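You operate a simulated robot arm through the tools that you are given. There is no shell and no other tool. Be economical: measure what you need, move in short steps, check, and stop when the job is done.

You are at the controls of a simulated robot arm. One attempt, no reset.

Task
Put things in order on the top of the bonding bench. At the end: the yellow bottle stands where the black scouring pad stood; the black scouring pad stands on top of the green spacer; the orange amber bulb from the top of the bonding bench stands where the yellow bottle stood; the blue cartridge stands where the red angle bracket stood; the red angle bracket stands on top of the brown timber block; whatever was shut is shut again. Leave all else as you found it, and nothing knocked over.

Only the result counts: the job must be done as asked and must still hold three seconds after the hand-in. Knocking over, shifting, dropping, spilling or breaking anything else fails it.

Robot
A 6-joint arm with a two-finger gripper, fixed in place. Base frame: the origin is at the foot of the arm, x ahead of it, y to its left, z up; the work surface is at about z = 0. Units: m, degrees, N and s.
With the tool pointing down near the work surface it reaches from about 0.24 to 0.62 m from the base axis. Its first joint turns from -66.0 to 66.0 degrees. Payload 1.37 kg.
Tool frame: the origin (TCP) lies between the finger pads and is the grasp point; the fingertips stand 0.022 m ahead of it; z points along the fingers, y is the line along which they close. Largest opening 0.092 m; the body of the gripper starts 0.065 m behind the TCP.
Orientation is that of the tool frame in the base frame, as a unit quaternion [x, y, z, w]. With the fingers straight down and closing along the base's y, the tool's x points along the base's -x, its y along +y and its z along -z.

Tools
- The arm moves only by the tool drive_tool. Its argument "deltas" is a list of rows, each a list of 3 entries, a list of its own where there are three numbers: the shift along the tool's x, y, z in m, then the turn, a rotation vector about the tool's x, y, z in degrees, then the gripper command, from -1 (shut) to 1 (fully open), values between in proportion. In form: [[[tx, ty, tz], [rx, ry, rz], jaw], ...]. A call has 1 to 12 rows; each row shifts and turns the commanded pose from where the row before left it, along the tool's axes as they then stand. Rows are played at 5 a second. More than 0.05 m and 8.6 degrees between two rows, or a gripper value outside its range, and nothing of the call is played. Where a pose cannot be reached the arm comes as near as it can. A force on the tool above 40 N (or 10 N above the force at the start of the call, whichever is more), or a blocked arm, ends the call early, and 0.2 s more pass. Each finger halts on what it meets, pressing with about 26 N; the grip force reading is that of the motor and also rises with nothing between the fingers. The clock runs only during rows and for 0.2 s after the last one: add rows that do not move to give the fingers time. The reply holds the time, the measured pose of the TCP, the force on the tool along the base axes, the opening and the grip force, in the units named above and with some noise, with the torque about the TCP (base axes, N m) and any sound that the robot's microphone picked up.
- Cameras (640 x 400 px; columns grow to the right, rows downward): "scene" is fixed at [0.0281, -0.426, 0.5811]; the picture's right is [0.84, -0.54, 0.00], its down [-0.32, -0.51, -0.80] and it looks along [0.43, 0.67, -0.60] (base axes); focal length 305 px, centre (320, 200). "wrist" rides on the gripper at [0.071, 0.019, -0.102] in the tool frame; the picture's right is [-0.26, 0.97, 0.00], its down [-0.75, -0.20, -0.62] and it looks along [-0.60, -0.16, 0.78] (tool axes); focal length 280 px, centre (320, 200). There is no depth. A picture from a camera that has moved, and an enlarged one, comes with that camera's place and axes in the base frame and with its lens.
- camera(camera): a new picture of that camera. The clock stands still meanwhile.
- enlarge(camera, box): a new picture of the part [left, top, right, bottom] of that camera's present view, enlarged. The clock stands still meanwhile.
- job_done(): hands the job in; it is judged then, once.

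Work in short steps. Places have to be worked out from the pictures, the camera data and where the tool is seen: move nearer, look again, correct. Check each grasp and each placing, and mend what went wrong. You have 120 turns and 64 pictures in all, those below and enlarged ones among them. Open the gripper and draw the arm clear of the work before you hand the job in, unless the task says otherwise; then end with one line.

The tools are called after "Call:" by a JSON object that holds its "method" and its "body". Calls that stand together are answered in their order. drive_tool: Moves the arm, as the interface text tells. Its arguments: {"type":"object","properties":{"deltas":{"type":"array","items":{"type":"array"}}},"required":["deltas"]} The other tools are called the same way: camera (camera) takes a picture; enlarge (camera, box) takes an enlarged picture of a part of a camera's view; job_done () hands the job in.

At the start:

```text
time_s: 0.0
eef_pos: [0.3039, 0.1805, 0.2738]
tool_rot: [0.001, 1.0, 0.0, 0.0]
wrist_force: [-0.2, -0.3, -0.2]
ft_torque: [-0.01, 0.03, 0.01]
grip_width: 0.0917
gripper_force: 0.1
```

scene: 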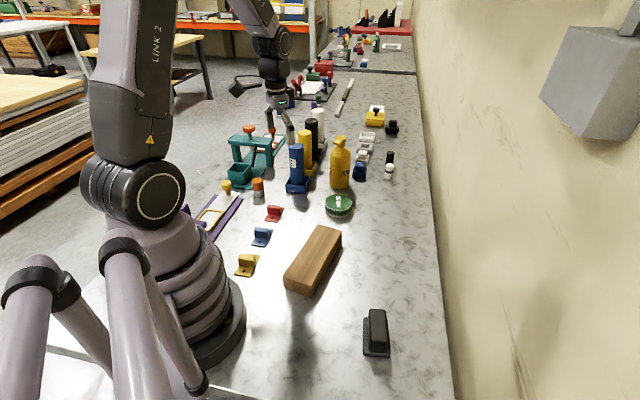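
wrist: 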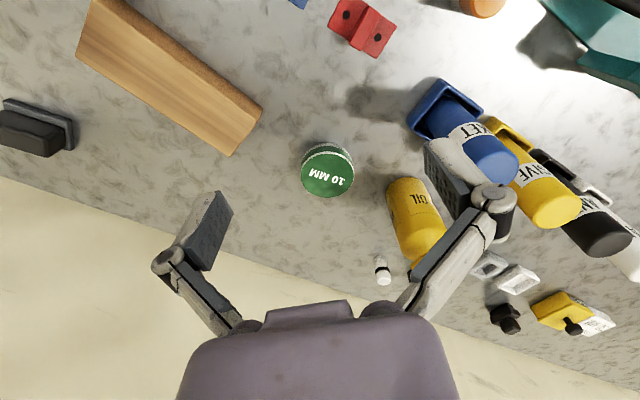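

I'll enlarge the crowded parts of the scene to identify the objects.

Call:
{"method": "enlarge", "body": {"camera": "scene", "box": [180, 90, 420, 240]}}

Call:
{"method": "enlarge", "body": {"camera": "scene", "box": [220, 190, 420, 370]}}

Call:
{"method": "enlarge", "body": {"camera": "scene", "box": [260, 0, 440, 120]}}

```text
2.67 times, centred on (300, 165) of scene
camera zoom: at [0.0281, -0.426, 0.5811], right [0.84, -0.54, 0.0], down [-0.32, -0.51, -0.8], along [0.43, 0.67, -0.6], focal length 814 px, centre (373, 293)
```

zoom: 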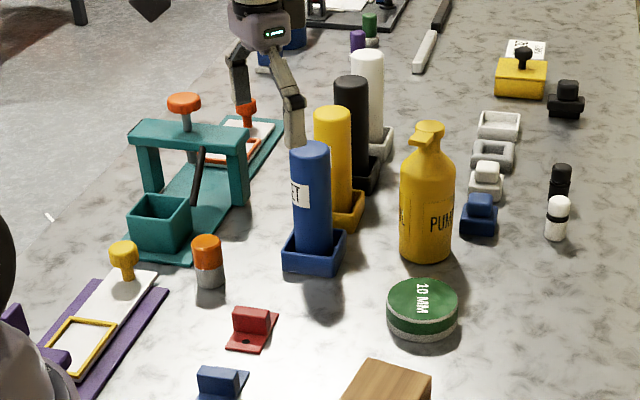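

```text
2.22 times, centred on (320, 280) of scene
camera zoom: at [0.0281, -0.426, 0.5811], right [0.84, -0.54, 0.0], down [-0.32, -0.51, -0.8], along [0.43, 0.67, -0.6], focal length 679 px, centre (320, 22)
```

zoom: 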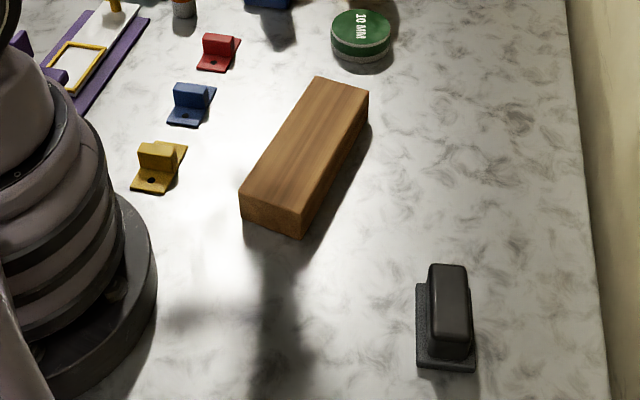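

```text
3.33 times, centred on (350, 60) of scene
camera zoom: at [0.0281, -0.426, 0.5811], right [0.84, -0.54, 0.0], down [-0.32, -0.51, -0.8], along [0.43, 0.67, -0.6], focal length 1018 px, centre (220, 667)
```

zoom: 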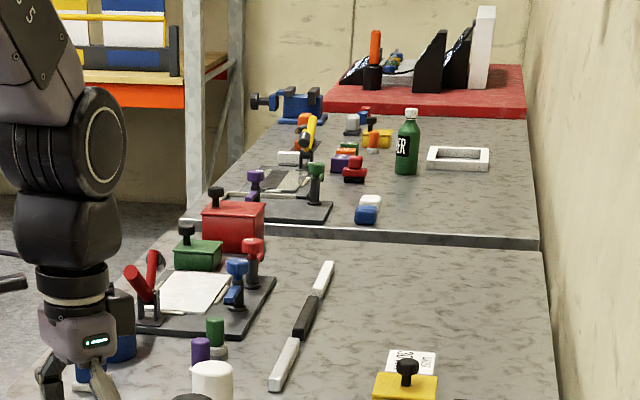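

The bulb is the orange-domed one near the teal fixture. First I'll carry the wrist camera over to the black pad to measure it.

Call:
{"method": "drive_tool", "body": {"deltas": [[[0, -0.045, 0], [0, 0, 0], 1], [[0, -0.045, 0], [0, 0, 0], 1], [[0, -0.045, 0], [0, 0, 0], 1], [[0, -0.045, 0], [0, 0, 0], 1], [[0, -0.045, 0], [0, 0, 0], 1], [[0, -0.045, 0], [0, 0, 0], 1], [[0, -0.045, 0], [0, 0, 0], 1], [[0, -0.045, 0.02], [0, 0, 0], 1], [[0.01, -0.02, 0.02], [0, 0, 0], 1], [[0.01, 0, 0.02], [0, 0, 0], 1], [[0, 0, 0], [0, 0, 0], 1]]}}

Call:
{"method": "camera", "body": {"camera": "wrist"}}

```text
time_s: 2.4
eef_pos: [0.284, -0.2009, 0.2114]
tool_rot: [0.0, 1.0, 0.001, 0.0]
wrist_force: [-0.4, -0.1, 0.2]
ft_torque: [0.02, 0.01, -0.02]
grip_width: 0.092
gripper_force: 0.0
```

```text
58 pictures are left
camera wrist: at [0.2131, -0.1811, 0.3149], right [0.26, 0.97, 0.0], down [0.75, -0.2, 0.63], along [0.6, -0.16, -0.78], focal length 280 px, centre (320, 200)
```

wrist: 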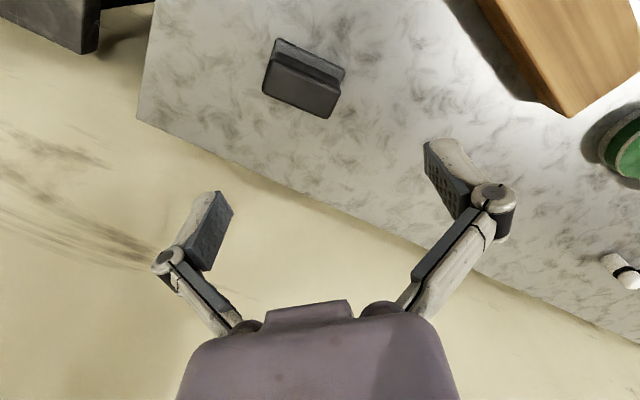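

Pad is in view; I'll zoom in to measure its corners.

Call:
{"method": "enlarge", "body": {"camera": "wrist", "box": [240, 20, 370, 130]}}

Call:
{"method": "enlarge", "body": {"camera": "scene", "box": [330, 280, 430, 380]}}

```text
3.64 times, centred on (305, 75) of wrist
camera zoom: at [0.2131, -0.1811, 0.3149], right [0.26, 0.97, 0.0], down [0.75, -0.2, 0.63], along [0.6, -0.16, -0.78], focal length 1020 px, centre (374, 654)
```

zoom: 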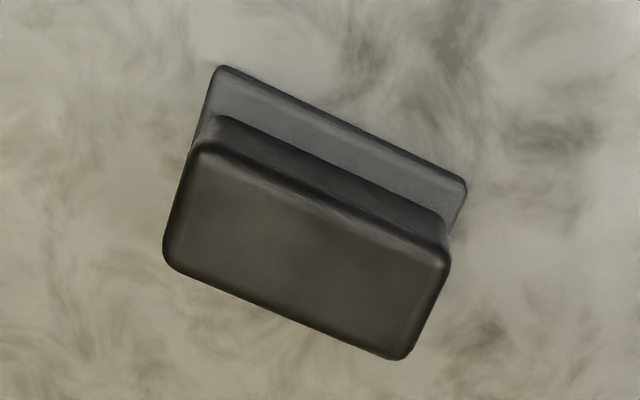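

```text
4.00 times, centred on (380, 330) of scene
camera zoom: at [0.0281, -0.426, 0.5811], right [0.84, -0.54, 0.0], down [-0.32, -0.51, -0.8], along [0.43, 0.67, -0.6], focal length 1222 px, centre (80, -320)
```

zoom: 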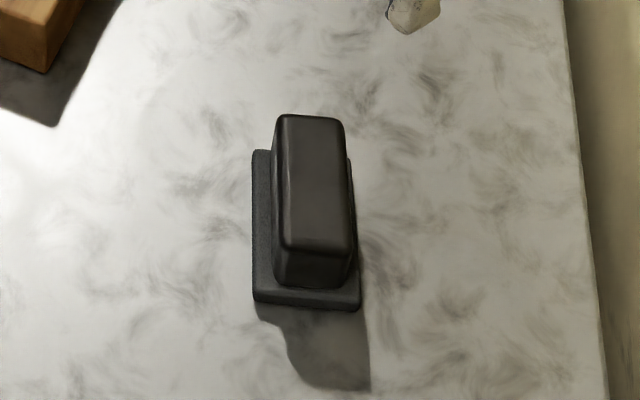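

Pad centre ≈ (0.292, -0.219), long side at about 51°, handle ~0.031 wide with top z≈0.035. I'll centre over it, turn by 51° to close across the handle, and come part-way down.

Call:
{"method": "drive_tool", "body": {"deltas": [[[-0.008, -0.018, 0], [0, 0, -8.55], 1], [[0, 0, 0.02], [0, 0, -8.55], 1], [[0, 0, 0.02], [0, 0, -8.55], 1], [[0, 0, 0.02], [0, 0, -8.55], 1], [[0, 0, 0.02], [0, 0, -8.55], 1], [[0, 0, 0.02], [0, 0, -8.55], 1], [[0, 0, 0.02], [0, 0, 0], 1], [[0, 0, 0], [0, 0, 0], 1], [[0, 0, 0], [0, 0, 0], 1]]}}

Call:
{"method": "camera", "body": {"camera": "wrist"}}

Call:
{"method": "enlarge", "body": {"camera": "scene", "box": [310, 240, 450, 380]}}

```text
time_s: 4.4
eef_pos: [0.2923, -0.2191, 0.0939]
tool_rot: [-0.433, 0.901, 0.0, 0.0]
wrist_force: [0.8, 0.3, 0.0]
ft_torque: [0.05, 0.01, -0.01]
grip_width: 0.0919
gripper_force: 0.0
```

```text
55 pictures are left
camera wrist: at [0.2328, -0.2628, 0.1977], right [-0.59, 0.81, 0.0], down [0.63, 0.46, 0.62], along [0.5, 0.37, -0.78], focal length 280 px, centre (320, 200)
```

wrist: 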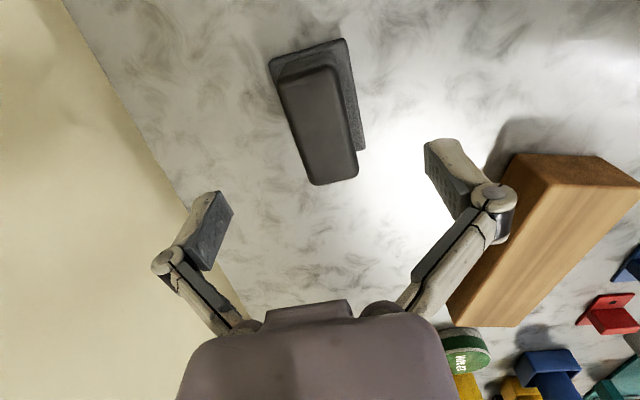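

```text
2.86 times, centred on (380, 310) of scene
camera zoom: at [0.0281, -0.426, 0.5811], right [0.84, -0.54, 0.0], down [-0.32, -0.51, -0.8], along [0.43, 0.67, -0.6], focal length 873 px, centre (149, -114)
```

zoom: 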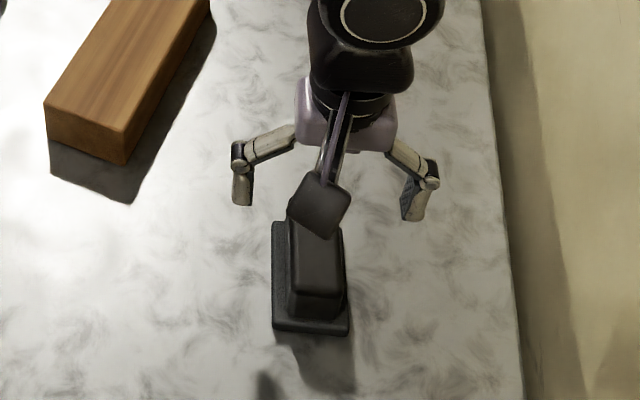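

The top-face centre measures (0.291, -0.218), as expected. Descend to z≈0.037 and close.

Call:
{"method": "drive_tool", "body": {"deltas": [[[0, 0, 0.02], [0, 0, 0], 0.3], [[0, 0, 0.02], [0, 0, 0], 0.3], [[0, 0, 0.017], [0, 0, 0], 0.3], [[0, 0, 0], [0, 0, 0], 0.3], [[0, 0, 0], [0, 0, 0], -1], [[0, 0, 0], [0, 0, 0], -1], [[0, 0, 0], [0, 0, 0], -1], [[0, 0, 0], [0, 0, 0], -1], [[0, 0, 0], [0, 0, 0], -1]]}}

```text
time_s: 6.4
eef_pos: [0.292, -0.2193, 0.0385]
tool_rot: [-0.433, 0.902, 0.0, -0.001]
wrist_force: [0.4, 0.0, -1.1]
ft_torque: [-0.01, 0.03, 0.0]
grip_width: 0.0336
gripper_force: 26.6
```

Held (0.0336 wide). Lift, turn back to the standard orientation, and check the pad.

Call:
{"method": "drive_tool", "body": {"deltas": [[[0, 0, -0.03], [0, 0, 0], -1], [[0, 0, -0.03], [0, 0, 0], -1], [[0, 0, -0.03], [0, 0, 8.55], -1], [[0, 0, -0.03], [0, 0, 8.55], -1], [[0, 0, -0.02], [0, 0, 8.55], -1], [[0, 0, 0], [0, 0, 8.55], -1], [[0, 0, 0], [0, 0, 8.55], -1], [[0, 0, 0], [0, 0, 8.55], -1], [[-0.03, 0.045, 0], [0, 0, 0], -1], [[-0.03, 0.045, 0], [0, 0, 0], -1], [[0, 0.045, 0], [0, 0, 0], -1], [[0, 0.045, 0], [0, 0, 0], -1]]}}

Call:
{"method": "drive_tool", "body": {"deltas": [[[0, 0.045, 0], [0, 0, 0], -1], [[0, 0.045, 0], [0, 0, 0], -1], [[0, 0.03, 0], [0, 0, 0], -1], [[0, 0, 0], [0, 0, 0], -1]]}}

Call:
{"method": "camera", "body": {"camera": "wrist"}}

Call:
{"method": "enlarge", "body": {"camera": "scene", "box": [240, 100, 440, 260]}}

```text
refused: row 9 steps farther than a row can; nothing moved
```

```text
time_s: 7.4
eef_pos: [0.1998, -0.1446, 0.0373]
tool_rot: [-0.433, 0.901, 0.001, 0.0]
wrist_force: [3.1, -2.6, 16.0]
ft_torque: [-0.06, -0.13, 0.0]
grip_width: 0.0336
gripper_force: 25.4
```

```text
53 pictures are left
camera wrist: at [0.1391, -0.1881, 0.1405], right [-0.59, 0.81, 0.0], down [0.63, 0.46, 0.63], along [0.51, 0.37, -0.78], focal length 280 px, centre (320, 200)
```

wrist: 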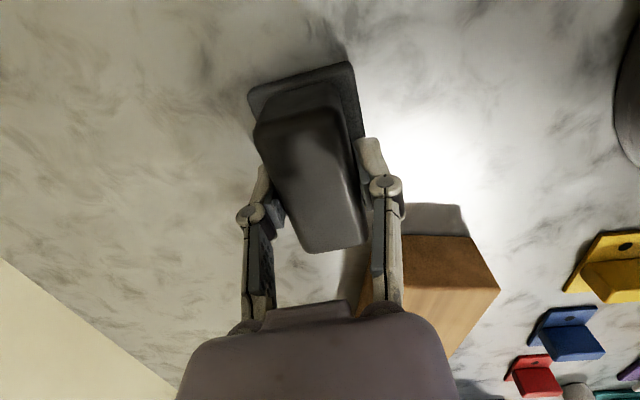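

```text
2.50 times, centred on (340, 180) of scene
camera zoom: at [0.0281, -0.426, 0.5812], right [0.84, -0.54, 0.0], down [-0.32, -0.51, -0.8], along [0.43, 0.67, -0.6], focal length 764 px, centre (270, 250)
```

zoom: 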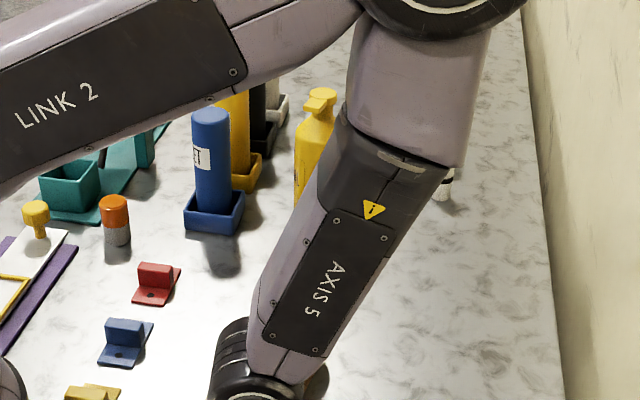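

My error: the first call was refused because one row was over 0.05 m. The second call still ran, so the pad slid along the bench while held; nothing appears to have been hit. I'll send dependent moves one at a time from now on. Next I lift straight up, then check that the block hasn't moved.

Call:
{"method": "drive_tool", "body": {"deltas": [[[0, 0, -0.03], [0, 0, 0], -1], [[0, 0, -0.03], [0, 0, 0], -1], [[0, 0, -0.03], [0, 0, 0], -1], [[0, 0, -0.03], [0, 0, 8.55], -1], [[0, 0, -0.02], [0, 0, 8.55], -1], [[0, 0, -0.02], [0, 0, 8.55], -1], [[0, 0, 0], [0, 0, 8.55], -1], [[0, 0, 0], [0, 0, 8.55], -1], [[0, 0, 0], [0, 0, 8.55], -1], [[0, 0, 0], [0, 0, 0], -1]]}}

```text
time_s: 9.6
eef_pos: [0.205, -0.1469, 0.1963]
tool_rot: [0.001, 1.0, 0.0, 0.001]
wrist_force: [-0.2, 0.4, -2.1]
ft_torque: [0.0, -0.01, 0.02]
grip_width: 0.0333
gripper_force: 26.1
out of reach, approached as far as the arm can: row 3
```

Lifted, pad still held. I'll check the block against the first picture.

Call:
{"method": "camera", "body": {"camera": "scene"}}

Call:
{"method": "camera", "body": {"camera": "wrist"}}

```text
51 pictures are left
```

scene: 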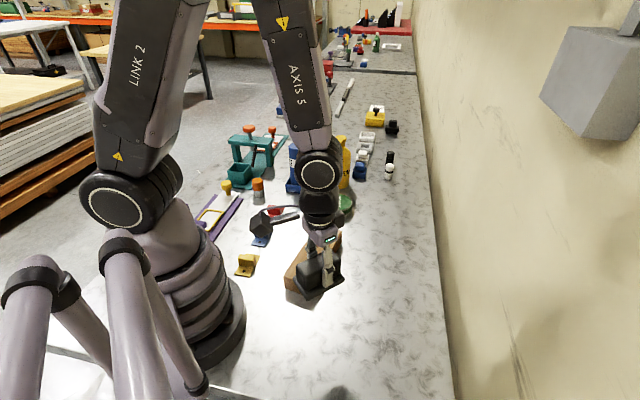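

```text
50 pictures are left
camera wrist: at [0.1339, -0.1286, 0.2989], right [0.26, 0.96, 0.0], down [0.75, -0.21, 0.62], along [0.6, -0.16, -0.78], focal length 280 px, centre (320, 200)
```

wrist: 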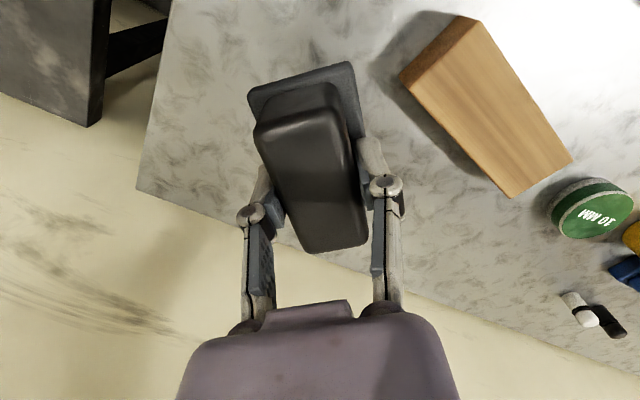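

Block unmoved; pad centred in the grip. Next, carry it towards the spacer at height, stopping short to measure.

Call:
{"method": "drive_tool", "body": {"deltas": [[[-0.024, 0.037, 0], [0, 0, 0], -1], [[-0.024, 0.037, 0], [0, 0, 0], -1], [[-0.024, 0.037, 0], [0, 0, 0], -1], [[-0.024, 0.037, 0], [0, 0, 0], -1], [[-0.024, 0.037, 0], [0, 0, 0], -1], [[-0.024, 0.037, 0], [0, 0, 0], -1], [[-0.024, 0.037, 0], [0, 0, 0], -1], [[-0.01, 0.037, 0], [0, 0, 0], -1], [[0, 0, 0], [0, 0, 0], -1], [[0, 0, 0], [0, 0, 0], -1]]}}

Call:
{"method": "camera", "body": {"camera": "wrist"}}

Call:
{"method": "enlarge", "body": {"camera": "scene", "box": [300, 130, 400, 230]}}

```text
time_s: 11.8
eef_pos: [0.3832, 0.1486, 0.1959]
tool_rot: [-0.001, 1.0, 0.0, 0.0]
wrist_force: [-0.2, 0.2, -1.5]
ft_torque: [-0.02, 0.0, 0.0]
grip_width: 0.0337
gripper_force: 26.4
```

```text
49 pictures are left
camera wrist: at [0.3125, 0.1662, 0.2997], right [0.26, 0.97, 0.0], down [0.75, -0.2, 0.62], along [0.6, -0.16, -0.78], focal length 280 px, centre (320, 200)
```

wrist: 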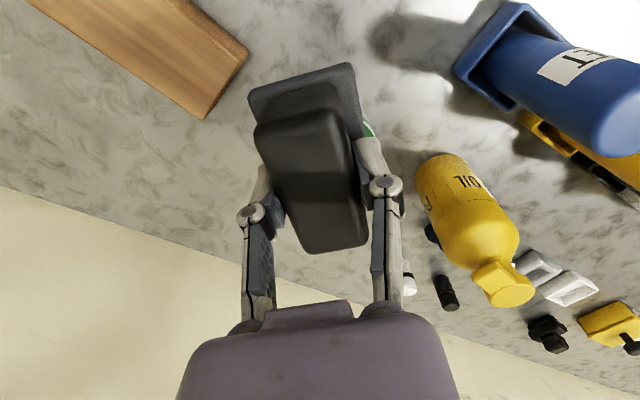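

```text
4.00 times, centred on (350, 180) of scene
camera zoom: at [0.0282, -0.426, 0.5811], right [0.84, -0.54, 0.0], down [-0.32, -0.51, -0.8], along [0.43, 0.67, -0.6], focal length 1222 px, centre (200, 280)
```

zoom: 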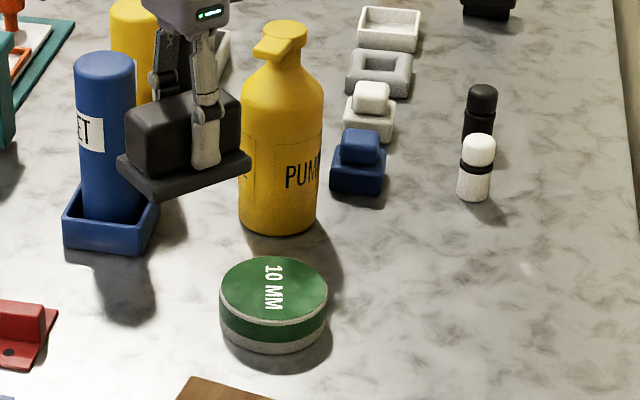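

Spacer centre ≈ (0.465, 0.151), top z≈0.027; pad underside is 0.038 below the TCP. Move over it, lower to 0.085.

Call:
{"method": "drive_tool", "body": {"deltas": [[[-0.041, 0.001, 0], [0, 0, 0], -1], [[-0.041, 0.0015, 0], [0, 0, 0], -1], [[0, 0, 0.04], [0, 0, 0], -1], [[0, 0, 0.04], [0, 0, 0], -1], [[0, 0, 0.03], [0, 0, 0], -1], [[0, 0, 0], [0, 0, 0], -1], [[0, 0, 0], [0, 0, 0], -1]]}}

Call:
{"method": "enlarge", "body": {"camera": "scene", "box": [300, 130, 400, 230]}}

```text
time_s: 13.4
eef_pos: [0.4644, 0.1493, 0.0839]
tool_rot: [0.001, 1.0, 0.001, -0.001]
wrist_force: [0.3, 0.0, -1.7]
ft_torque: [-0.03, 0.0, 0.02]
grip_width: 0.0335
gripper_force: 26.2
```

```text
4.00 times, centred on (350, 180) of scene
camera zoom: at [0.0281, -0.426, 0.5811], right [0.84, -0.54, 0.0], down [-0.32, -0.51, -0.8], along [0.43, 0.67, -0.6], focal length 1222 px, centre (200, 280)
```

zoom: 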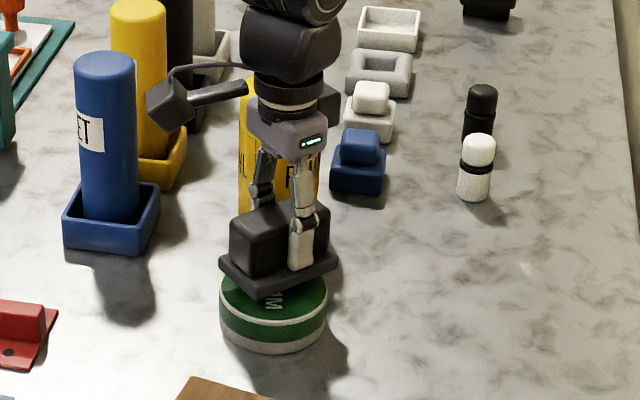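

Aligned within a few mm. Lower gently till contact.

Call:
{"method": "drive_tool", "body": {"deltas": [[[0, 0.002, 0.008], [0, 0, 0], -1], [[0, 0, 0.006], [0, 0, 0], -1], [[0, 0, 0.003], [0, 0, 0], -1], [[0, 0, 0], [0, 0, 0], -1]]}}

```text
time_s: 14.4
eef_pos: [0.4656, 0.1524, 0.0696]
tool_rot: [-0.001, 1.0, 0.0, 0.0]
wrist_force: [-4.1, -1.4, 13.6]
ft_torque: [-0.11, 0.32, 0.03]
grip_width: 0.0334
gripper_force: 26.2
```

Contact at 0.0696. Ease off slightly and open.

Call:
{"method": "drive_tool", "body": {"deltas": [[[0, 0, -0.002], [0, 0, 0], -1], [[0, 0, 0], [0, 0, 0], -0.5], [[0, 0, 0], [0, 0, 0], 0], [[0, 0, 0], [0, 0, 0], 0.5], [[0, 0, 0], [0, 0, 0], 0.5], [[0, 0, -0.02], [0, 0, 0], 0.5], [[0, 0, -0.04], [0, 0, 0], 0.5], [[0, 0, -0.05], [0, 0, 0], 0.5], [[0, 0, -0.05], [0, 0, 0], 1], [[0.04, 0, 0], [0, 0, 0], 1], [[0.04, 0, 0], [0, 0, 0], 1], [[0.03, 0, 0], [0, 0, 0], 1]]}}

Call:
{"method": "camera", "body": {"camera": "wrist"}}

Call:
{"method": "enlarge", "body": {"camera": "scene", "box": [300, 130, 400, 230]}}

```text
time_s: 17.0
eef_pos: [0.3564, 0.1518, 0.2285]
tool_rot: [0.0, 1.0, 0.0, 0.001]
wrist_force: [-0.4, -0.3, -0.7]
ft_torque: [0.02, 0.0, -0.03]
grip_width: 0.092
gripper_force: 0.1
```

```text
46 pictures are left
camera wrist: at [0.2845, 0.171, 0.3328], right [0.26, 0.96, 0.0], down [0.75, -0.2, 0.63], along [0.6, -0.16, -0.78], focal length 280 px, centre (320, 200)
```

wrist: 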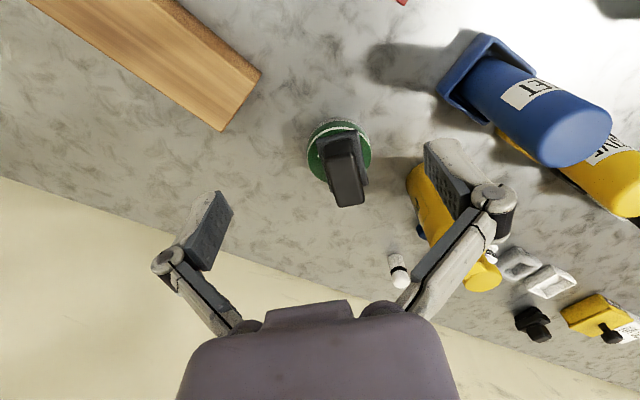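

```text
4.00 times, centred on (350, 180) of scene
camera zoom: at [0.0282, -0.426, 0.5811], right [0.84, -0.54, 0.0], down [-0.32, -0.51, -0.8], along [0.43, 0.67, -0.6], focal length 1222 px, centre (200, 280)
```

zoom: 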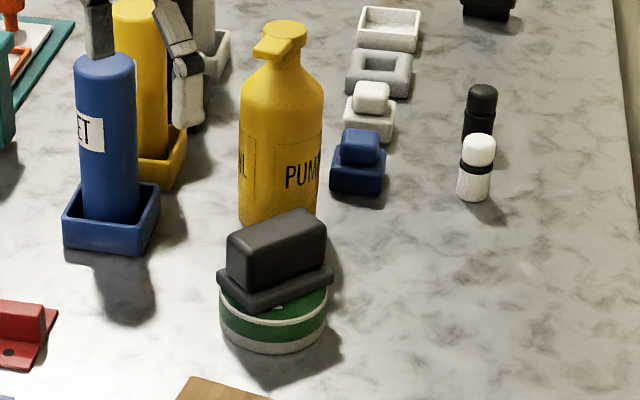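

Pad sits well on the unmoved spacer. Next, the bottle, which is about 0.17 tall: go up and over to view it.

Call:
{"method": "drive_tool", "body": {"deltas": [[[0, 0, -0.045], [0, 0, 0], 1], [[0, 0.035, -0.02], [0, 0, 0], 1], [[-0.03, 0.035, 0], [0, 0, 0], 1], [[-0.03, 0.03, 0], [0, 0, 0], 1], [[-0.03, 0.015, 0], [0, 0, 0], 1], [[0, 0, 0], [0, 0, 0], 1], [[0, 0, 0], [0, 0, 0], 1]]}}

Call:
{"method": "camera", "body": {"camera": "wrist"}}

```text
time_s: 18.6
eef_pos: [0.4458, 0.2689, 0.294]
tool_rot: [0.0, 1.0, 0.001, 0.0]
wrist_force: [0.5, 0.3, -0.1]
ft_torque: [-0.01, 0.02, -0.02]
grip_width: 0.0922
gripper_force: 0.0
```

```text
44 pictures are left
camera wrist: at [0.3745, 0.2875, 0.3974], right [0.26, 0.96, 0.0], down [0.75, -0.2, 0.62], along [0.6, -0.16, -0.78], focal length 280 px, centre (320, 200)
```

wrist: 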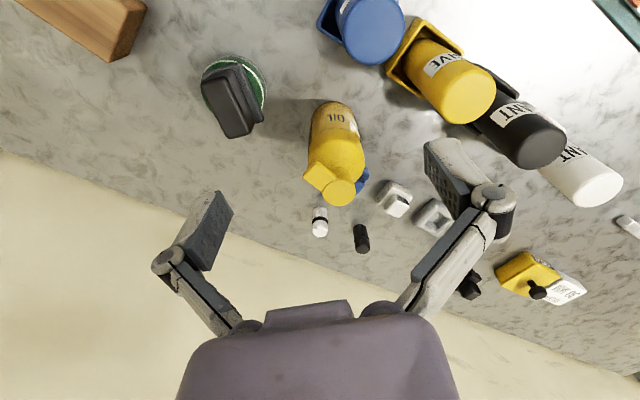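

Call:
{"method": "enlarge", "body": {"camera": "wrist", "box": [285, 85, 395, 215]}}

```text
3.08 times, centred on (340, 150) of wrist
camera zoom: at [0.3745, 0.2875, 0.3974], right [0.26, 0.96, 0.0], down [0.75, -0.2, 0.62], along [0.6, -0.16, -0.78], focal length 863 px, centre (258, 354)
```

zoom: 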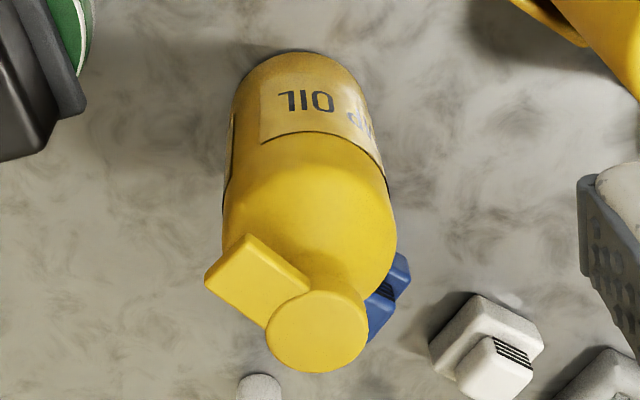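

Bottle axis ≈ (0.546, 0.264), top ≈0.170, nozzle pointing to 225°. I'll turn the tool 45° so the fingers close across the nozzle line, then move above the bottle.

Call:
{"method": "drive_tool", "body": {"deltas": [[[-0.034, -0.002, 0], [0, 0, 0], 1], [[-0.034, -0.002, 0], [0, 0, 0], 1], [[-0.032, -0.001, 0], [0, 0, -7.5], 1], [[0, 0, 0], [0, 0, -7.5], 1], [[0, 0, 0], [0, 0, -7.5], 1], [[0, 0, 0], [0, 0, -7.5], 1], [[0, 0, 0.02], [0, 0, -7.5], 1], [[0, 0, 0.02], [0, 0, -7.5], 1], [[0, 0, 0], [0, 0, 0], 1], [[0, 0, 0], [0, 0, 0], 1]]}}

Call:
{"method": "camera", "body": {"camera": "wrist"}}

```text
time_s: 20.8
eef_pos: [0.5468, 0.263, 0.257]
tool_rot: [-0.383, 0.924, 0.0, 0.001]
wrist_force: [-0.8, 0.4, -0.1]
ft_torque: [-0.01, 0.01, 0.0]
grip_width: 0.0922
gripper_force: 0.1
```

```text
42 pictures are left
camera wrist: at [0.4826, 0.2255, 0.3592], right [-0.5, 0.87, 0.0], down [0.68, 0.39, 0.62], along [0.54, 0.31, -0.78], focal length 280 px, centre (320, 200)
```

wrist: 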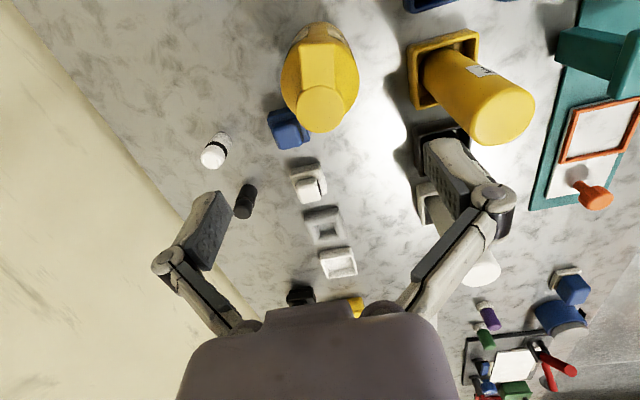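

Centred over the bottle within 2 mm. Descend to z≈0.115.

Call:
{"method": "drive_tool", "body": {"deltas": [[[0, 0, 0.03], [0, 0, 0], 1], [[0, 0, 0.03], [0, 0, 0], 1], [[0, 0, 0.03], [0, 0, 0], 1], [[0, 0, 0.025], [0, 0, 0], 1], [[0, 0, 0.015], [0, 0, 0], 1], [[0, 0, 0.012], [0, 0, 0], 1], [[0, 0, 0], [0, 0, 0], 1], [[0, 0, 0], [0, 0, 0], 1]]}}

Call:
{"method": "enlarge", "body": {"camera": "scene", "box": [280, 90, 400, 210]}}

```text
time_s: 22.6
eef_pos: [0.5449, 0.2635, 0.1144]
tool_rot: [-0.383, 0.924, 0.0, 0.0]
wrist_force: [-0.6, 0.3, -0.5]
ft_torque: [0.02, 0.03, -0.01]
grip_width: 0.0918
gripper_force: 0.2
```

```text
3.33 times, centred on (340, 150) of scene
camera zoom: at [0.0281, -0.426, 0.5811], right [0.84, -0.54, 0.0], down [-0.32, -0.51, -0.8], along [0.43, 0.67, -0.6], focal length 1018 px, centre (253, 367)
```

zoom: 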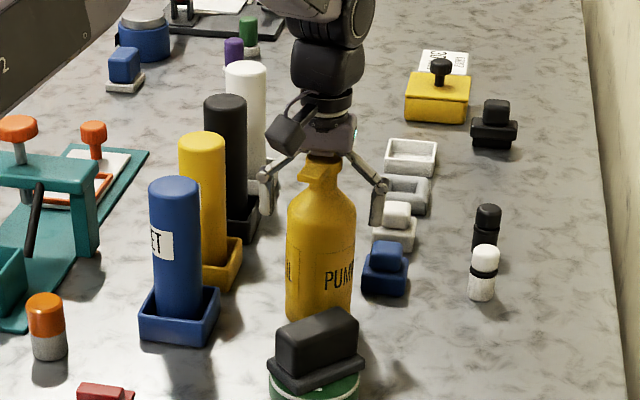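

Fingers straddle the top of the body; I'll go 4 mm lower and close.

Call:
{"method": "drive_tool", "body": {"deltas": [[[0, 0, 0.004], [0, 0, 0], 1], [[0, 0, 0], [0, 0, 0], 0.6], [[0, 0, 0], [0, 0, 0], -1], [[0, 0, 0], [0, 0, 0], -1], [[0, 0, 0], [0, 0, 0], -1], [[0, 0, 0], [0, 0, 0], -1], [[0, 0, 0], [0, 0, 0], -1]]}}

Call:
{"method": "enlarge", "body": {"camera": "scene", "box": [280, 90, 400, 210]}}

```text
time_s: 24.2
eef_pos: [0.5442, 0.2631, 0.1105]
tool_rot: [-0.382, 0.924, 0.0, 0.0]
wrist_force: [0.7, -1.6, 1.7]
ft_torque: [-0.12, -0.07, -0.01]
grip_width: 0.0646
gripper_force: 25.6
```

```text
3.33 times, centred on (340, 150) of scene
camera zoom: at [0.0281, -0.426, 0.5811], right [0.84, -0.54, 0.0], down [-0.32, -0.51, -0.8], along [0.43, 0.67, -0.6], focal length 1018 px, centre (253, 367)
```

zoom: 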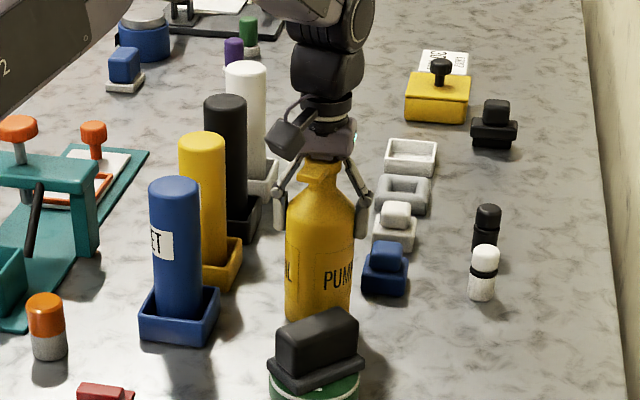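

Gripped at 0.0646. Lift straight up.

Call:
{"method": "drive_tool", "body": {"deltas": [[[0, 0, -0.01], [0, 0, 0], -1], [[0, 0, -0.02], [0, 0, 0], -1], [[0, 0, -0.03], [0, 0, 0], -1], [[0, 0, -0.03], [0, 0, 0], -1], [[0, 0, -0.02], [0, 0, 0], -1], [[0, 0, 0], [0, 0, 0], -1]]}}

Call:
{"method": "enlarge", "body": {"camera": "scene", "box": [280, 70, 400, 210]}}

```text
time_s: 25.6
eef_pos: [0.5445, 0.2639, 0.2205]
tool_rot: [-0.382, 0.924, 0.0, 0.0]
wrist_force: [0.6, 0.1, -3.0]
ft_torque: [0.01, 0.01, -0.01]
grip_width: 0.0643
gripper_force: 26.4
```

```text
2.86 times, centred on (340, 140) of scene
camera zoom: at [0.0282, -0.426, 0.5812], right [0.84, -0.54, 0.0], down [-0.32, -0.51, -0.8], along [0.43, 0.67, -0.6], focal length 873 px, centre (263, 371)
```

zoom: 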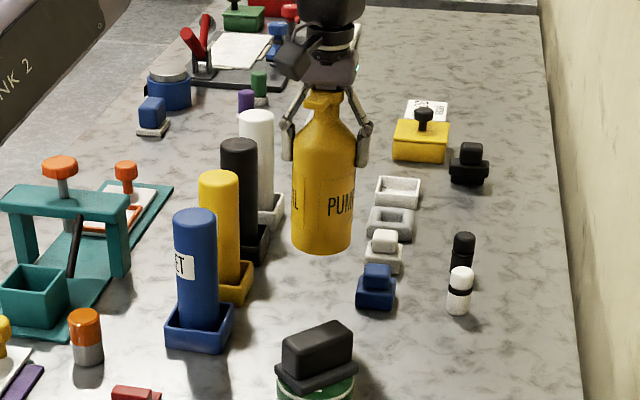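

Bottle held firmly and upright. Carry it to above the old pad spot.

Call:
{"method": "drive_tool", "body": {"deltas": [[[0.0433, -0.0135, 0], [0, 0, 0], -1], [[0.0433, -0.0135, 0], [0, 0, 0], -1], [[0.0433, -0.0135, 0], [0, 0, 0], -1], [[0.0433, -0.0135, 0], [0, 0, 0], -1], [[0.0433, -0.0135, 0], [0, 0, 0], -1], [[0.0433, -0.0135, 0], [0, 0, 0], -1], [[0.0433, -0.0135, 0], [0, 0, 0], -1], [[0.0433, -0.0135, 0], [0, 0, 0], -1], [[0.0433, -0.0135, 0], [0, 0, 0], -1], [[0.0433, -0.0135, 0], [0, 0, 0], -1], [[0.0433, -0.0135, 0], [0, 0, 0], -1], [[0.0433, -0.0135, 0], [0, 0, 0], -1]]}}

```text
time_s: 28.2
eef_pos: [0.293, -0.2195, 0.2208]
tool_rot: [-0.383, 0.924, 0.0, 0.0]
wrist_force: [0.1, -0.6, -3.9]
ft_torque: [0.02, -0.01, 0.01]
grip_width: 0.0641
gripper_force: 25.9
```

Now lower: bottle base touches at TCP z≈0.1105.

Call:
{"method": "drive_tool", "body": {"deltas": [[[0, 0, 0.03], [0, 0, 0], -1], [[0, 0, 0.03], [0, 0, 0], -1], [[0, 0, 0.025], [0, 0, 0], -1], [[0, 0, 0.015], [0, 0, 0], -1], [[0, 0, 0.007], [0, 0, 0], -1], [[0, 0, 0.003], [0, 0, 0], -1], [[0, 0, 0], [0, 0, 0], -1], [[0, 0, 0], [0, 0, 0], -1]]}}

Call:
{"method": "enlarge", "body": {"camera": "scene", "box": [290, 220, 450, 380]}}

```text
time_s: 30.0
eef_pos: [0.2938, -0.2204, 0.1112]
tool_rot: [-0.382, 0.924, -0.001, 0.0]
wrist_force: [-3.7, 0.4, 10.7]
ft_torque: [0.04, 0.1, -0.01]
grip_width: 0.0646
gripper_force: 26.4
```

```text
2.50 times, centred on (370, 300) of scene
camera zoom: at [0.0281, -0.426, 0.5812], right [0.84, -0.54, 0.0], down [-0.32, -0.51, -0.8], along [0.43, 0.67, -0.6], focal length 764 px, centre (195, -50)
```

zoom: 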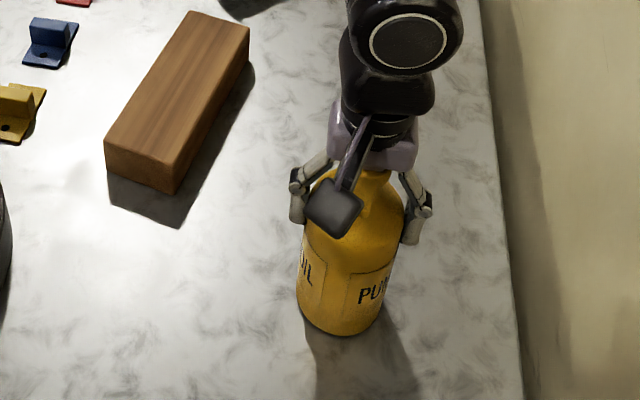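

Base is on the bench. Ease off, open, and rise straight up.

Call:
{"method": "drive_tool", "body": {"deltas": [[[0, 0, -0.001], [0, 0, 0], 0.2], [[0, 0, 0], [0, 0, 0], 0.6], [[0, 0, 0], [0, 0, 0], 1], [[0, 0, 0], [0, 0, 0], 1], [[0, 0, 0], [0, 0, 0], 1], [[0, 0, -0.02], [0, 0, 0], 1], [[0, 0, -0.03], [0, 0, 0], 1], [[0, 0, -0.04], [0, 0, 0], 1], [[0, 0, -0.04], [0, 0, 0], 1], [[0, 0, -0.03], [0, 0, 0], 1], [[0, 0, 0], [0, 0, 0], 1]]}}

Call:
{"method": "enlarge", "body": {"camera": "scene", "box": [290, 220, 450, 380]}}

```text
time_s: 32.4
eef_pos: [0.2905, -0.2193, 0.269]
tool_rot: [-0.383, 0.924, 0.0, 0.0]
wrist_force: [0.1, 0.6, 0.2]
ft_torque: [0.01, 0.02, 0.06]
grip_width: 0.0918
gripper_force: 0.1
```

```text
2.50 times, centred on (370, 300) of scene
camera zoom: at [0.0281, -0.426, 0.5811], right [0.84, -0.54, 0.0], down [-0.32, -0.51, -0.8], along [0.43, 0.67, -0.6], focal length 764 px, centre (195, -50)
```

zoom: 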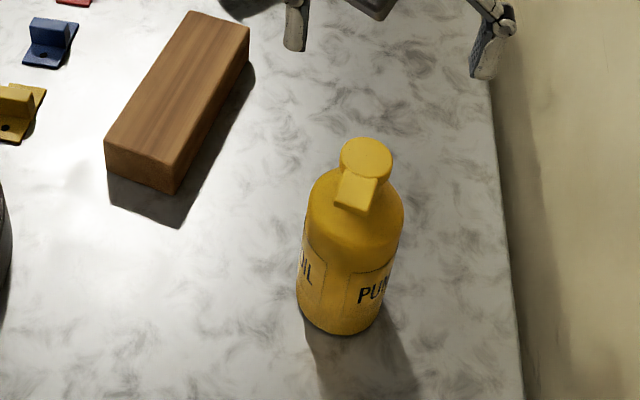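

Bottle stands well. Turn back to standard orientation, then head for the bulb.

Call:
{"method": "drive_tool", "body": {"deltas": [[[0, 0, 0], [0, 0, 7.5], 1], [[0, 0, 0], [0, 0, 7.5], 1], [[0, 0, 0], [0, 0, 7.5], 1], [[0, 0, 0], [0, 0, 7.5], 1], [[0, 0, 0], [0, 0, 7.5], 1], [[0, 0, 0], [0, 0, 7.5], 1], [[0, 0.045, 0], [0, 0, 0], 1], [[0, 0.045, 0], [0, 0, 0], 1], [[0, 0.045, 0], [0, 0, 0], 1], [[0, 0.045, 0], [0, 0, 0], 1], [[0, 0.045, 0], [0, 0, 0], 1]]}}

Call:
{"method": "drive_tool", "body": {"deltas": [[[0, 0.045, 0], [0, 0, 0], 1], [[0, 0.045, 0], [0, 0, 0], 1], [[0, 0.045, 0], [0, 0, 0], 1], [[0, 0.045, 0], [0, 0, 0], 1], [[0, 0.045, 0], [0, 0, 0], 1], [[0.01, 0.045, 0], [0, 0, 0], 1], [[0.01, 0.02, 0], [0, 0, 0], 1], [[0, 0, 0], [0, 0, 0], 1]]}}

Call:
{"method": "camera", "body": {"camera": "wrist"}}

```text
time_s: 34.8
eef_pos: [0.292, 0.006, 0.2696]
tool_rot: [0.0, 1.0, 0.0, 0.001]
wrist_force: [-0.4, 0.5, -0.4]
ft_torque: [-0.03, -0.02, -0.01]
grip_width: 0.092
gripper_force: 0.1
```

```text
time_s: 36.6
eef_pos: [0.2722, 0.2945, 0.2733]
tool_rot: [0.0, 1.0, 0.0, 0.0]
wrist_force: [-0.5, 0.3, -0.7]
ft_torque: [0.0, -0.01, 0.04]
grip_width: 0.0919
gripper_force: 0.1
```

```text
36 pictures are left
camera wrist: at [0.2012, 0.3146, 0.3752], right [0.26, 0.96, 0.0], down [0.75, -0.2, 0.62], along [0.6, -0.16, -0.78], focal length 280 px, centre (320, 200)
```

wrist: 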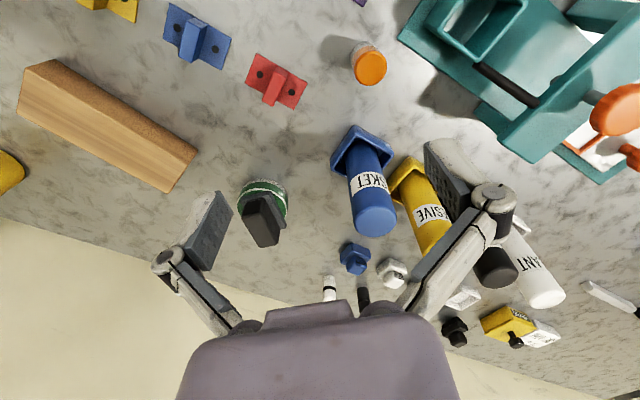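

Everything for the remaining moves is in view; one zoom to measure bulb, bracket and cartridge.

Call:
{"method": "enlarge", "body": {"camera": "wrist", "box": [230, 20, 410, 140]}}

```text
3.33 times, centred on (320, 80) of wrist
camera zoom: at [0.2012, 0.3146, 0.3752], right [0.26, 0.96, 0.0], down [0.75, -0.2, 0.62], along [0.6, -0.16, -0.78], focal length 935 px, centre (320, 600)
```

zoom: 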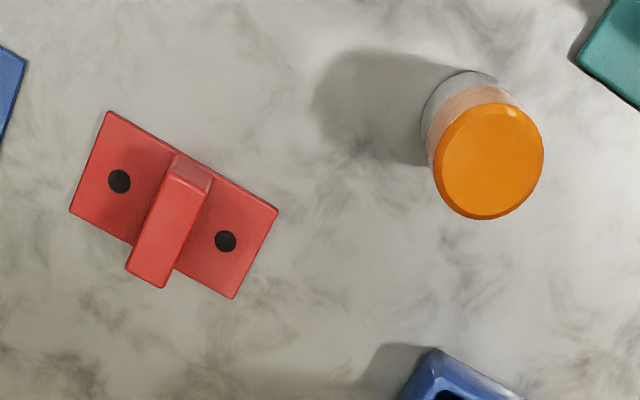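

Bulb ≈ (0.289, 0.347), ~0.061 tall, ~0.035 wide; the teal plate's corner is near, so I'll approach with a narrower opening. Go above it.

Call:
{"method": "drive_tool", "body": {"deltas": [[[-0.0168, 0.03, 0], [0, 0, 0], 0.2], [[0, 0.0225, 0.03], [0, 0, 0], 0.2], [[0, 0, 0.04], [0, 0, 0], 0.2], [[0, 0, 0.04], [0, 0, 0], 0.2], [[0, 0, 0.04], [0, 0, 0], 0.2], [[0, 0, 0], [0, 0, 0], 0.2], [[0, 0, 0], [0, 0, 0], 0.2]]}}

Call:
{"method": "camera", "body": {"camera": "wrist"}}

```text
time_s: 38.2
eef_pos: [0.2883, 0.3479, 0.1228]
tool_rot: [0.001, 1.0, -0.001, 0.0]
wrist_force: [-0.7, 0.1, -0.2]
ft_torque: [0.02, -0.02, 0.03]
grip_width: 0.0552
gripper_force: 0.1
```

```text
34 pictures are left
camera wrist: at [0.2178, 0.3666, 0.2265], right [0.26, 0.97, 0.0], down [0.75, -0.2, 0.63], along [0.6, -0.16, -0.78], focal length 280 px, centre (320, 200)
```

wrist: 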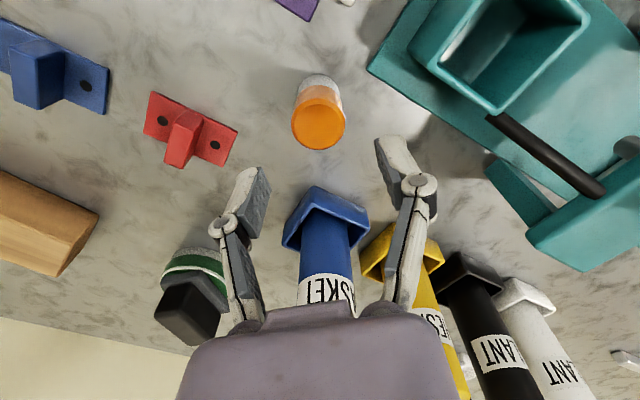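

Aligned (bulb at ≈(0.286, 0.347)). Descend to z≈0.045 and grip.

Call:
{"method": "drive_tool", "body": {"deltas": [[[0.001, 0, 0.03], [0, 0, 0], 0.2], [[0, 0, 0.03], [0, 0, 0], 0.2], [[0, 0, 0.018], [0, 0, 0], 0.2], [[0, 0, 0], [0, 0, 0], 0.2], [[0, 0, 0], [0, 0, 0], -1], [[0, 0, 0], [0, 0, 0], -1], [[0, 0, 0], [0, 0, 0], -1], [[0, 0, 0], [0, 0, 0], -1]]}}

```text
time_s: 40.0
eef_pos: [0.2886, 0.3482, 0.043]
tool_rot: [-0.001, 1.0, -0.001, 0.0]
wrist_force: [-0.3, 0.1, -0.1]
ft_torque: [0.01, 0.01, -0.03]
grip_width: 0.0322
gripper_force: 25.6
```

Gripped (0.032). Lift high enough to clear the cartridges.

Call:
{"method": "drive_tool", "body": {"deltas": [[[0, 0, -0.03], [0, 0, 0], -1], [[0, 0, -0.045], [0, 0, 0], -1], [[0, 0, -0.045], [0, 0, 0], -1], [[0, 0, -0.045], [0, 0, 0], -1], [[0, 0, -0.045], [0, 0, 0], -1], [[0, 0, 0], [0, 0, 0], -1]]}}

Call:
{"method": "enlarge", "body": {"camera": "scene", "box": [200, 60, 400, 240]}}

```text
time_s: 41.4
eef_pos: [0.288, 0.3501, 0.2523]
tool_rot: [0.0, 1.0, 0.001, 0.001]
wrist_force: [-0.1, 0.6, -0.1]
ft_torque: [0.01, 0.01, 0.0]
grip_width: 0.0323
gripper_force: 25.8
```

```text
2.22 times, centred on (300, 150) of scene
camera zoom: at [0.0281, -0.426, 0.5811], right [0.84, -0.54, 0.0], down [-0.32, -0.51, -0.8], along [0.43, 0.67, -0.6], focal length 679 px, centre (364, 311)
```

zoom: 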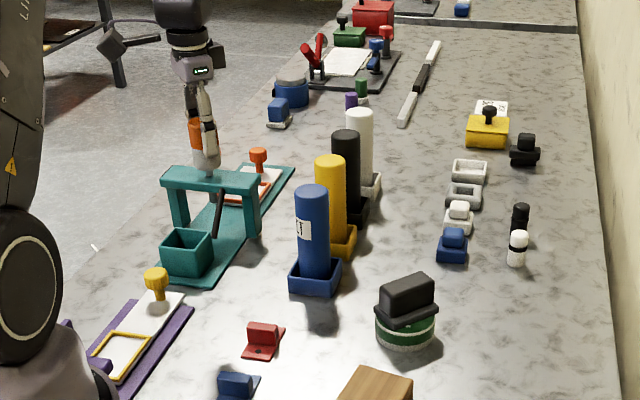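

Bulb held. Carry it over the cartridges to the bottle's old spot (0.546, 0.264).

Call:
{"method": "drive_tool", "body": {"deltas": [[[-0.043, -0.0143, 0], [0, 0, 0], -1], [[-0.043, -0.0143, 0], [0, 0, 0], -1], [[-0.043, -0.0143, 0], [0, 0, 0], -1], [[-0.043, -0.0143, 0], [0, 0, 0], -1], [[-0.043, -0.0143, 0], [0, 0, 0], -1], [[-0.043, -0.0143, 0], [0, 0, 0], -1], [[0, 0, 0.04], [0, 0, 0], -1], [[0, 0, 0.04], [0, 0, 0], -1], [[0, 0, 0.04], [0, 0, 0], -1], [[0, 0, 0.04], [0, 0, 0], -1], [[0, 0, 0], [0, 0, 0], -1]]}}

Call:
{"method": "enlarge", "body": {"camera": "scene", "box": [280, 90, 400, 210]}}

```text
time_s: 43.8
eef_pos: [0.5455, 0.2623, 0.0925]
tool_rot: [0.0, 1.0, 0.001, 0.0]
wrist_force: [0.3, 0.6, -0.6]
ft_torque: [0.01, -0.01, 0.03]
grip_width: 0.0325
gripper_force: 26.0
```

```text
3.33 times, centred on (340, 150) of scene
camera zoom: at [0.0281, -0.426, 0.5811], right [0.84, -0.54, 0.0], down [-0.32, -0.51, -0.8], along [0.43, 0.67, -0.6], focal length 1018 px, centre (253, 367)
```

zoom: 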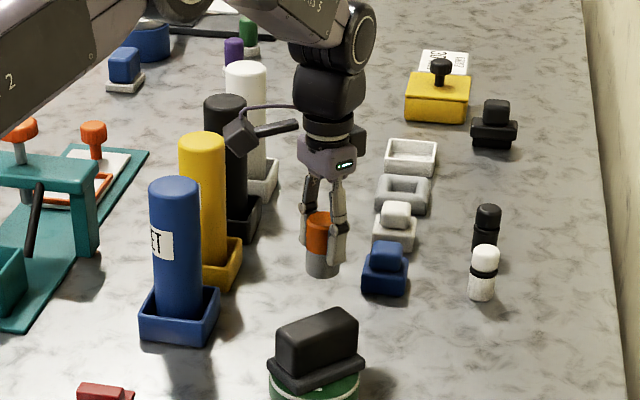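

Lower to contact at ≈0.043.

Call:
{"method": "drive_tool", "body": {"deltas": [[[0, 0.001, 0.025], [0, 0, 0], -1], [[0, 0, 0.015], [0, 0, 0], -1], [[0, 0, 0.006], [0, 0, 0], -1], [[0, 0, 0.003], [0, 0, 0], -1], [[0, 0, 0], [0, 0, 0], -1], [[0, 0, 0], [0, 0, 0], -1]]}}

```text
time_s: 45.2
eef_pos: [0.5468, 0.2609, 0.0453]
tool_rot: [0.001, 1.0, 0.001, 0.0]
wrist_force: [0.0, -0.1, -0.9]
ft_torque: [0.02, 0.0, -0.02]
grip_width: 0.0324
gripper_force: 25.4
```

Call:
{"method": "drive_tool", "body": {"deltas": [[[0, 0.002, 0.002], [0, 0, 0], -1], [[0, 0, 0.0015], [0, 0, 0], -1], [[0, 0, 0], [0, 0, 0], -1], [[0, 0, 0], [0, 0, 0], -1]]}}

```text
time_s: 46.2
eef_pos: [0.5469, 0.2647, 0.0421]
tool_rot: [0.0, 1.0, 0.0, 0.002]
wrist_force: [-2.1, -4.3, 18.1]
ft_torque: [-0.1, 0.06, -0.04]
grip_width: 0.0325
gripper_force: 25.8
```

Contact felt. Ease, open, rise.

Call:
{"method": "drive_tool", "body": {"deltas": [[[0, 0, -0.001], [0, 0, 0], -1], [[0, 0, 0], [0, 0, 0], 0], [[0, 0, 0], [0, 0, 0], 0.3], [[0, 0, 0], [0, 0, 0], 0.3], [[0, 0, 0], [0, 0, 0], 0.3], [[0, 0, -0.03], [0, 0, 0], 0.3], [[0, 0, -0.045], [0, 0, 0], 0.3], [[0, 0, -0.045], [0, 0, 0], 0.3], [[0, 0, -0.045], [0, 0, 0], 1], [[0, 0, -0.045], [0, 0, 0], 1], [[0, 0, 0], [0, 0, 0], 1]]}}

Call:
{"method": "enlarge", "body": {"camera": "scene", "box": [280, 90, 400, 210]}}

```text
time_s: 48.6
eef_pos: [0.547, 0.2652, 0.2519]
tool_rot: [0.0, 1.0, 0.0, 0.0]
wrist_force: [-0.4, -0.4, -0.2]
ft_torque: [0.0, 0.01, -0.03]
grip_width: 0.0922
gripper_force: 0.0
```

```text
3.33 times, centred on (340, 150) of scene
camera zoom: at [0.0281, -0.426, 0.5811], right [0.84, -0.54, 0.0], down [-0.32, -0.51, -0.8], along [0.43, 0.67, -0.6], focal length 1018 px, centre (253, 367)
```

zoom: 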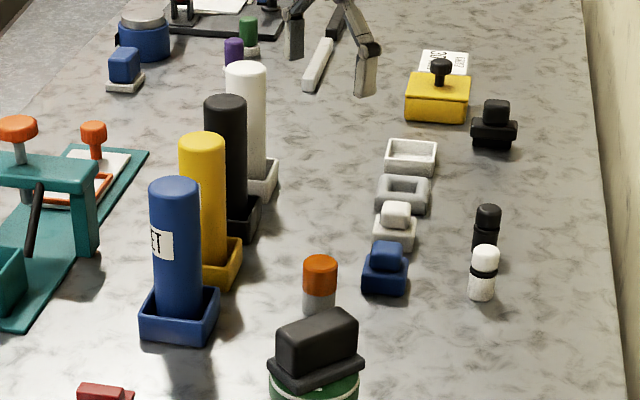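

Bulb stands on the bottle's spot. Bracket: centre ≈ (0.290, 0.233), long side at 45°, central rib ≈0.03 high. Move above it and turn +45° so the fingers close across the rib.

Call:
{"method": "drive_tool", "body": {"deltas": [[[0.043, -0.005, 0], [0, 0, 0], 1], [[0.043, -0.005, 0], [0, 0, 0], 1], [[0.043, -0.005, 0], [0, 0, 0], 1], [[0.043, -0.006, 0], [0, 0, 0], 1], [[0.043, -0.006, 0], [0, 0, 0], 1], [[0.042, -0.005, 0], [0, 0, 0], 0.3], [[0, 0, 0.02], [0, 0, 7.5], 0.3], [[0, 0, 0.02], [0, 0, 7.5], 0.3], [[0, 0, 0.02], [0, 0, 7.5], 0.3], [[0, 0, 0.02], [0, 0, 7.5], 0.3], [[0, 0, 0.03], [0, 0, 7.5], 0.3], [[0, 0, 0.03], [0, 0, 7.5], 0.3]]}}

Call:
{"method": "camera", "body": {"camera": "wrist"}}

```text
time_s: 51.2
eef_pos: [0.2915, 0.2309, 0.1113]
tool_rot: [0.383, 0.924, 0.0, 0.0]
wrist_force: [-0.1, -0.1, -0.4]
ft_torque: [-0.01, 0.0, 0.01]
grip_width: 0.06
gripper_force: 0.0
```

```text
30 pictures are left
camera wrist: at [0.2545, 0.2939, 0.2151], right [0.87, 0.49, 0.0], down [0.39, -0.68, 0.62], along [0.31, -0.54, -0.78], focal length 280 px, centre (320, 200)
```

wrist: 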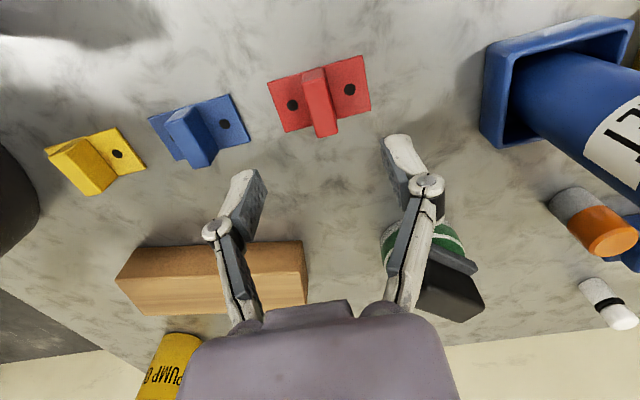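

Bracket centre measured (0.289, 0.2335), angle 45°. Correct 3.7 mm and descend to grip the rib.

Call:
{"method": "drive_tool", "body": {"deltas": [[[0.0037, 0, 0.03], [0, 0, 0], 0.3], [[0, 0, 0.03], [0, 0, 0], 0.2], [[0, 0, 0.02], [0, 0, 0], 0.1], [[0, 0, 0], [0, 0, 0], 0.1], [[0, 0, 0], [0, 0, 0], -1], [[0, 0, 0], [0, 0, 0], -1], [[0, 0, 0], [0, 0, 0], -1], [[0, 0, 0], [0, 0, 0], -1], [[0, 0, 0], [0, 0, 0], -1]]}}

```text
time_s: 53.2
eef_pos: [0.2869, 0.234, 0.0323]
tool_rot: [0.383, 0.924, -0.001, 0.0]
wrist_force: [-0.5, 0.2, 0.4]
ft_torque: [0.0, 0.03, 0.0]
grip_width: 0.015
gripper_force: 25.7
```

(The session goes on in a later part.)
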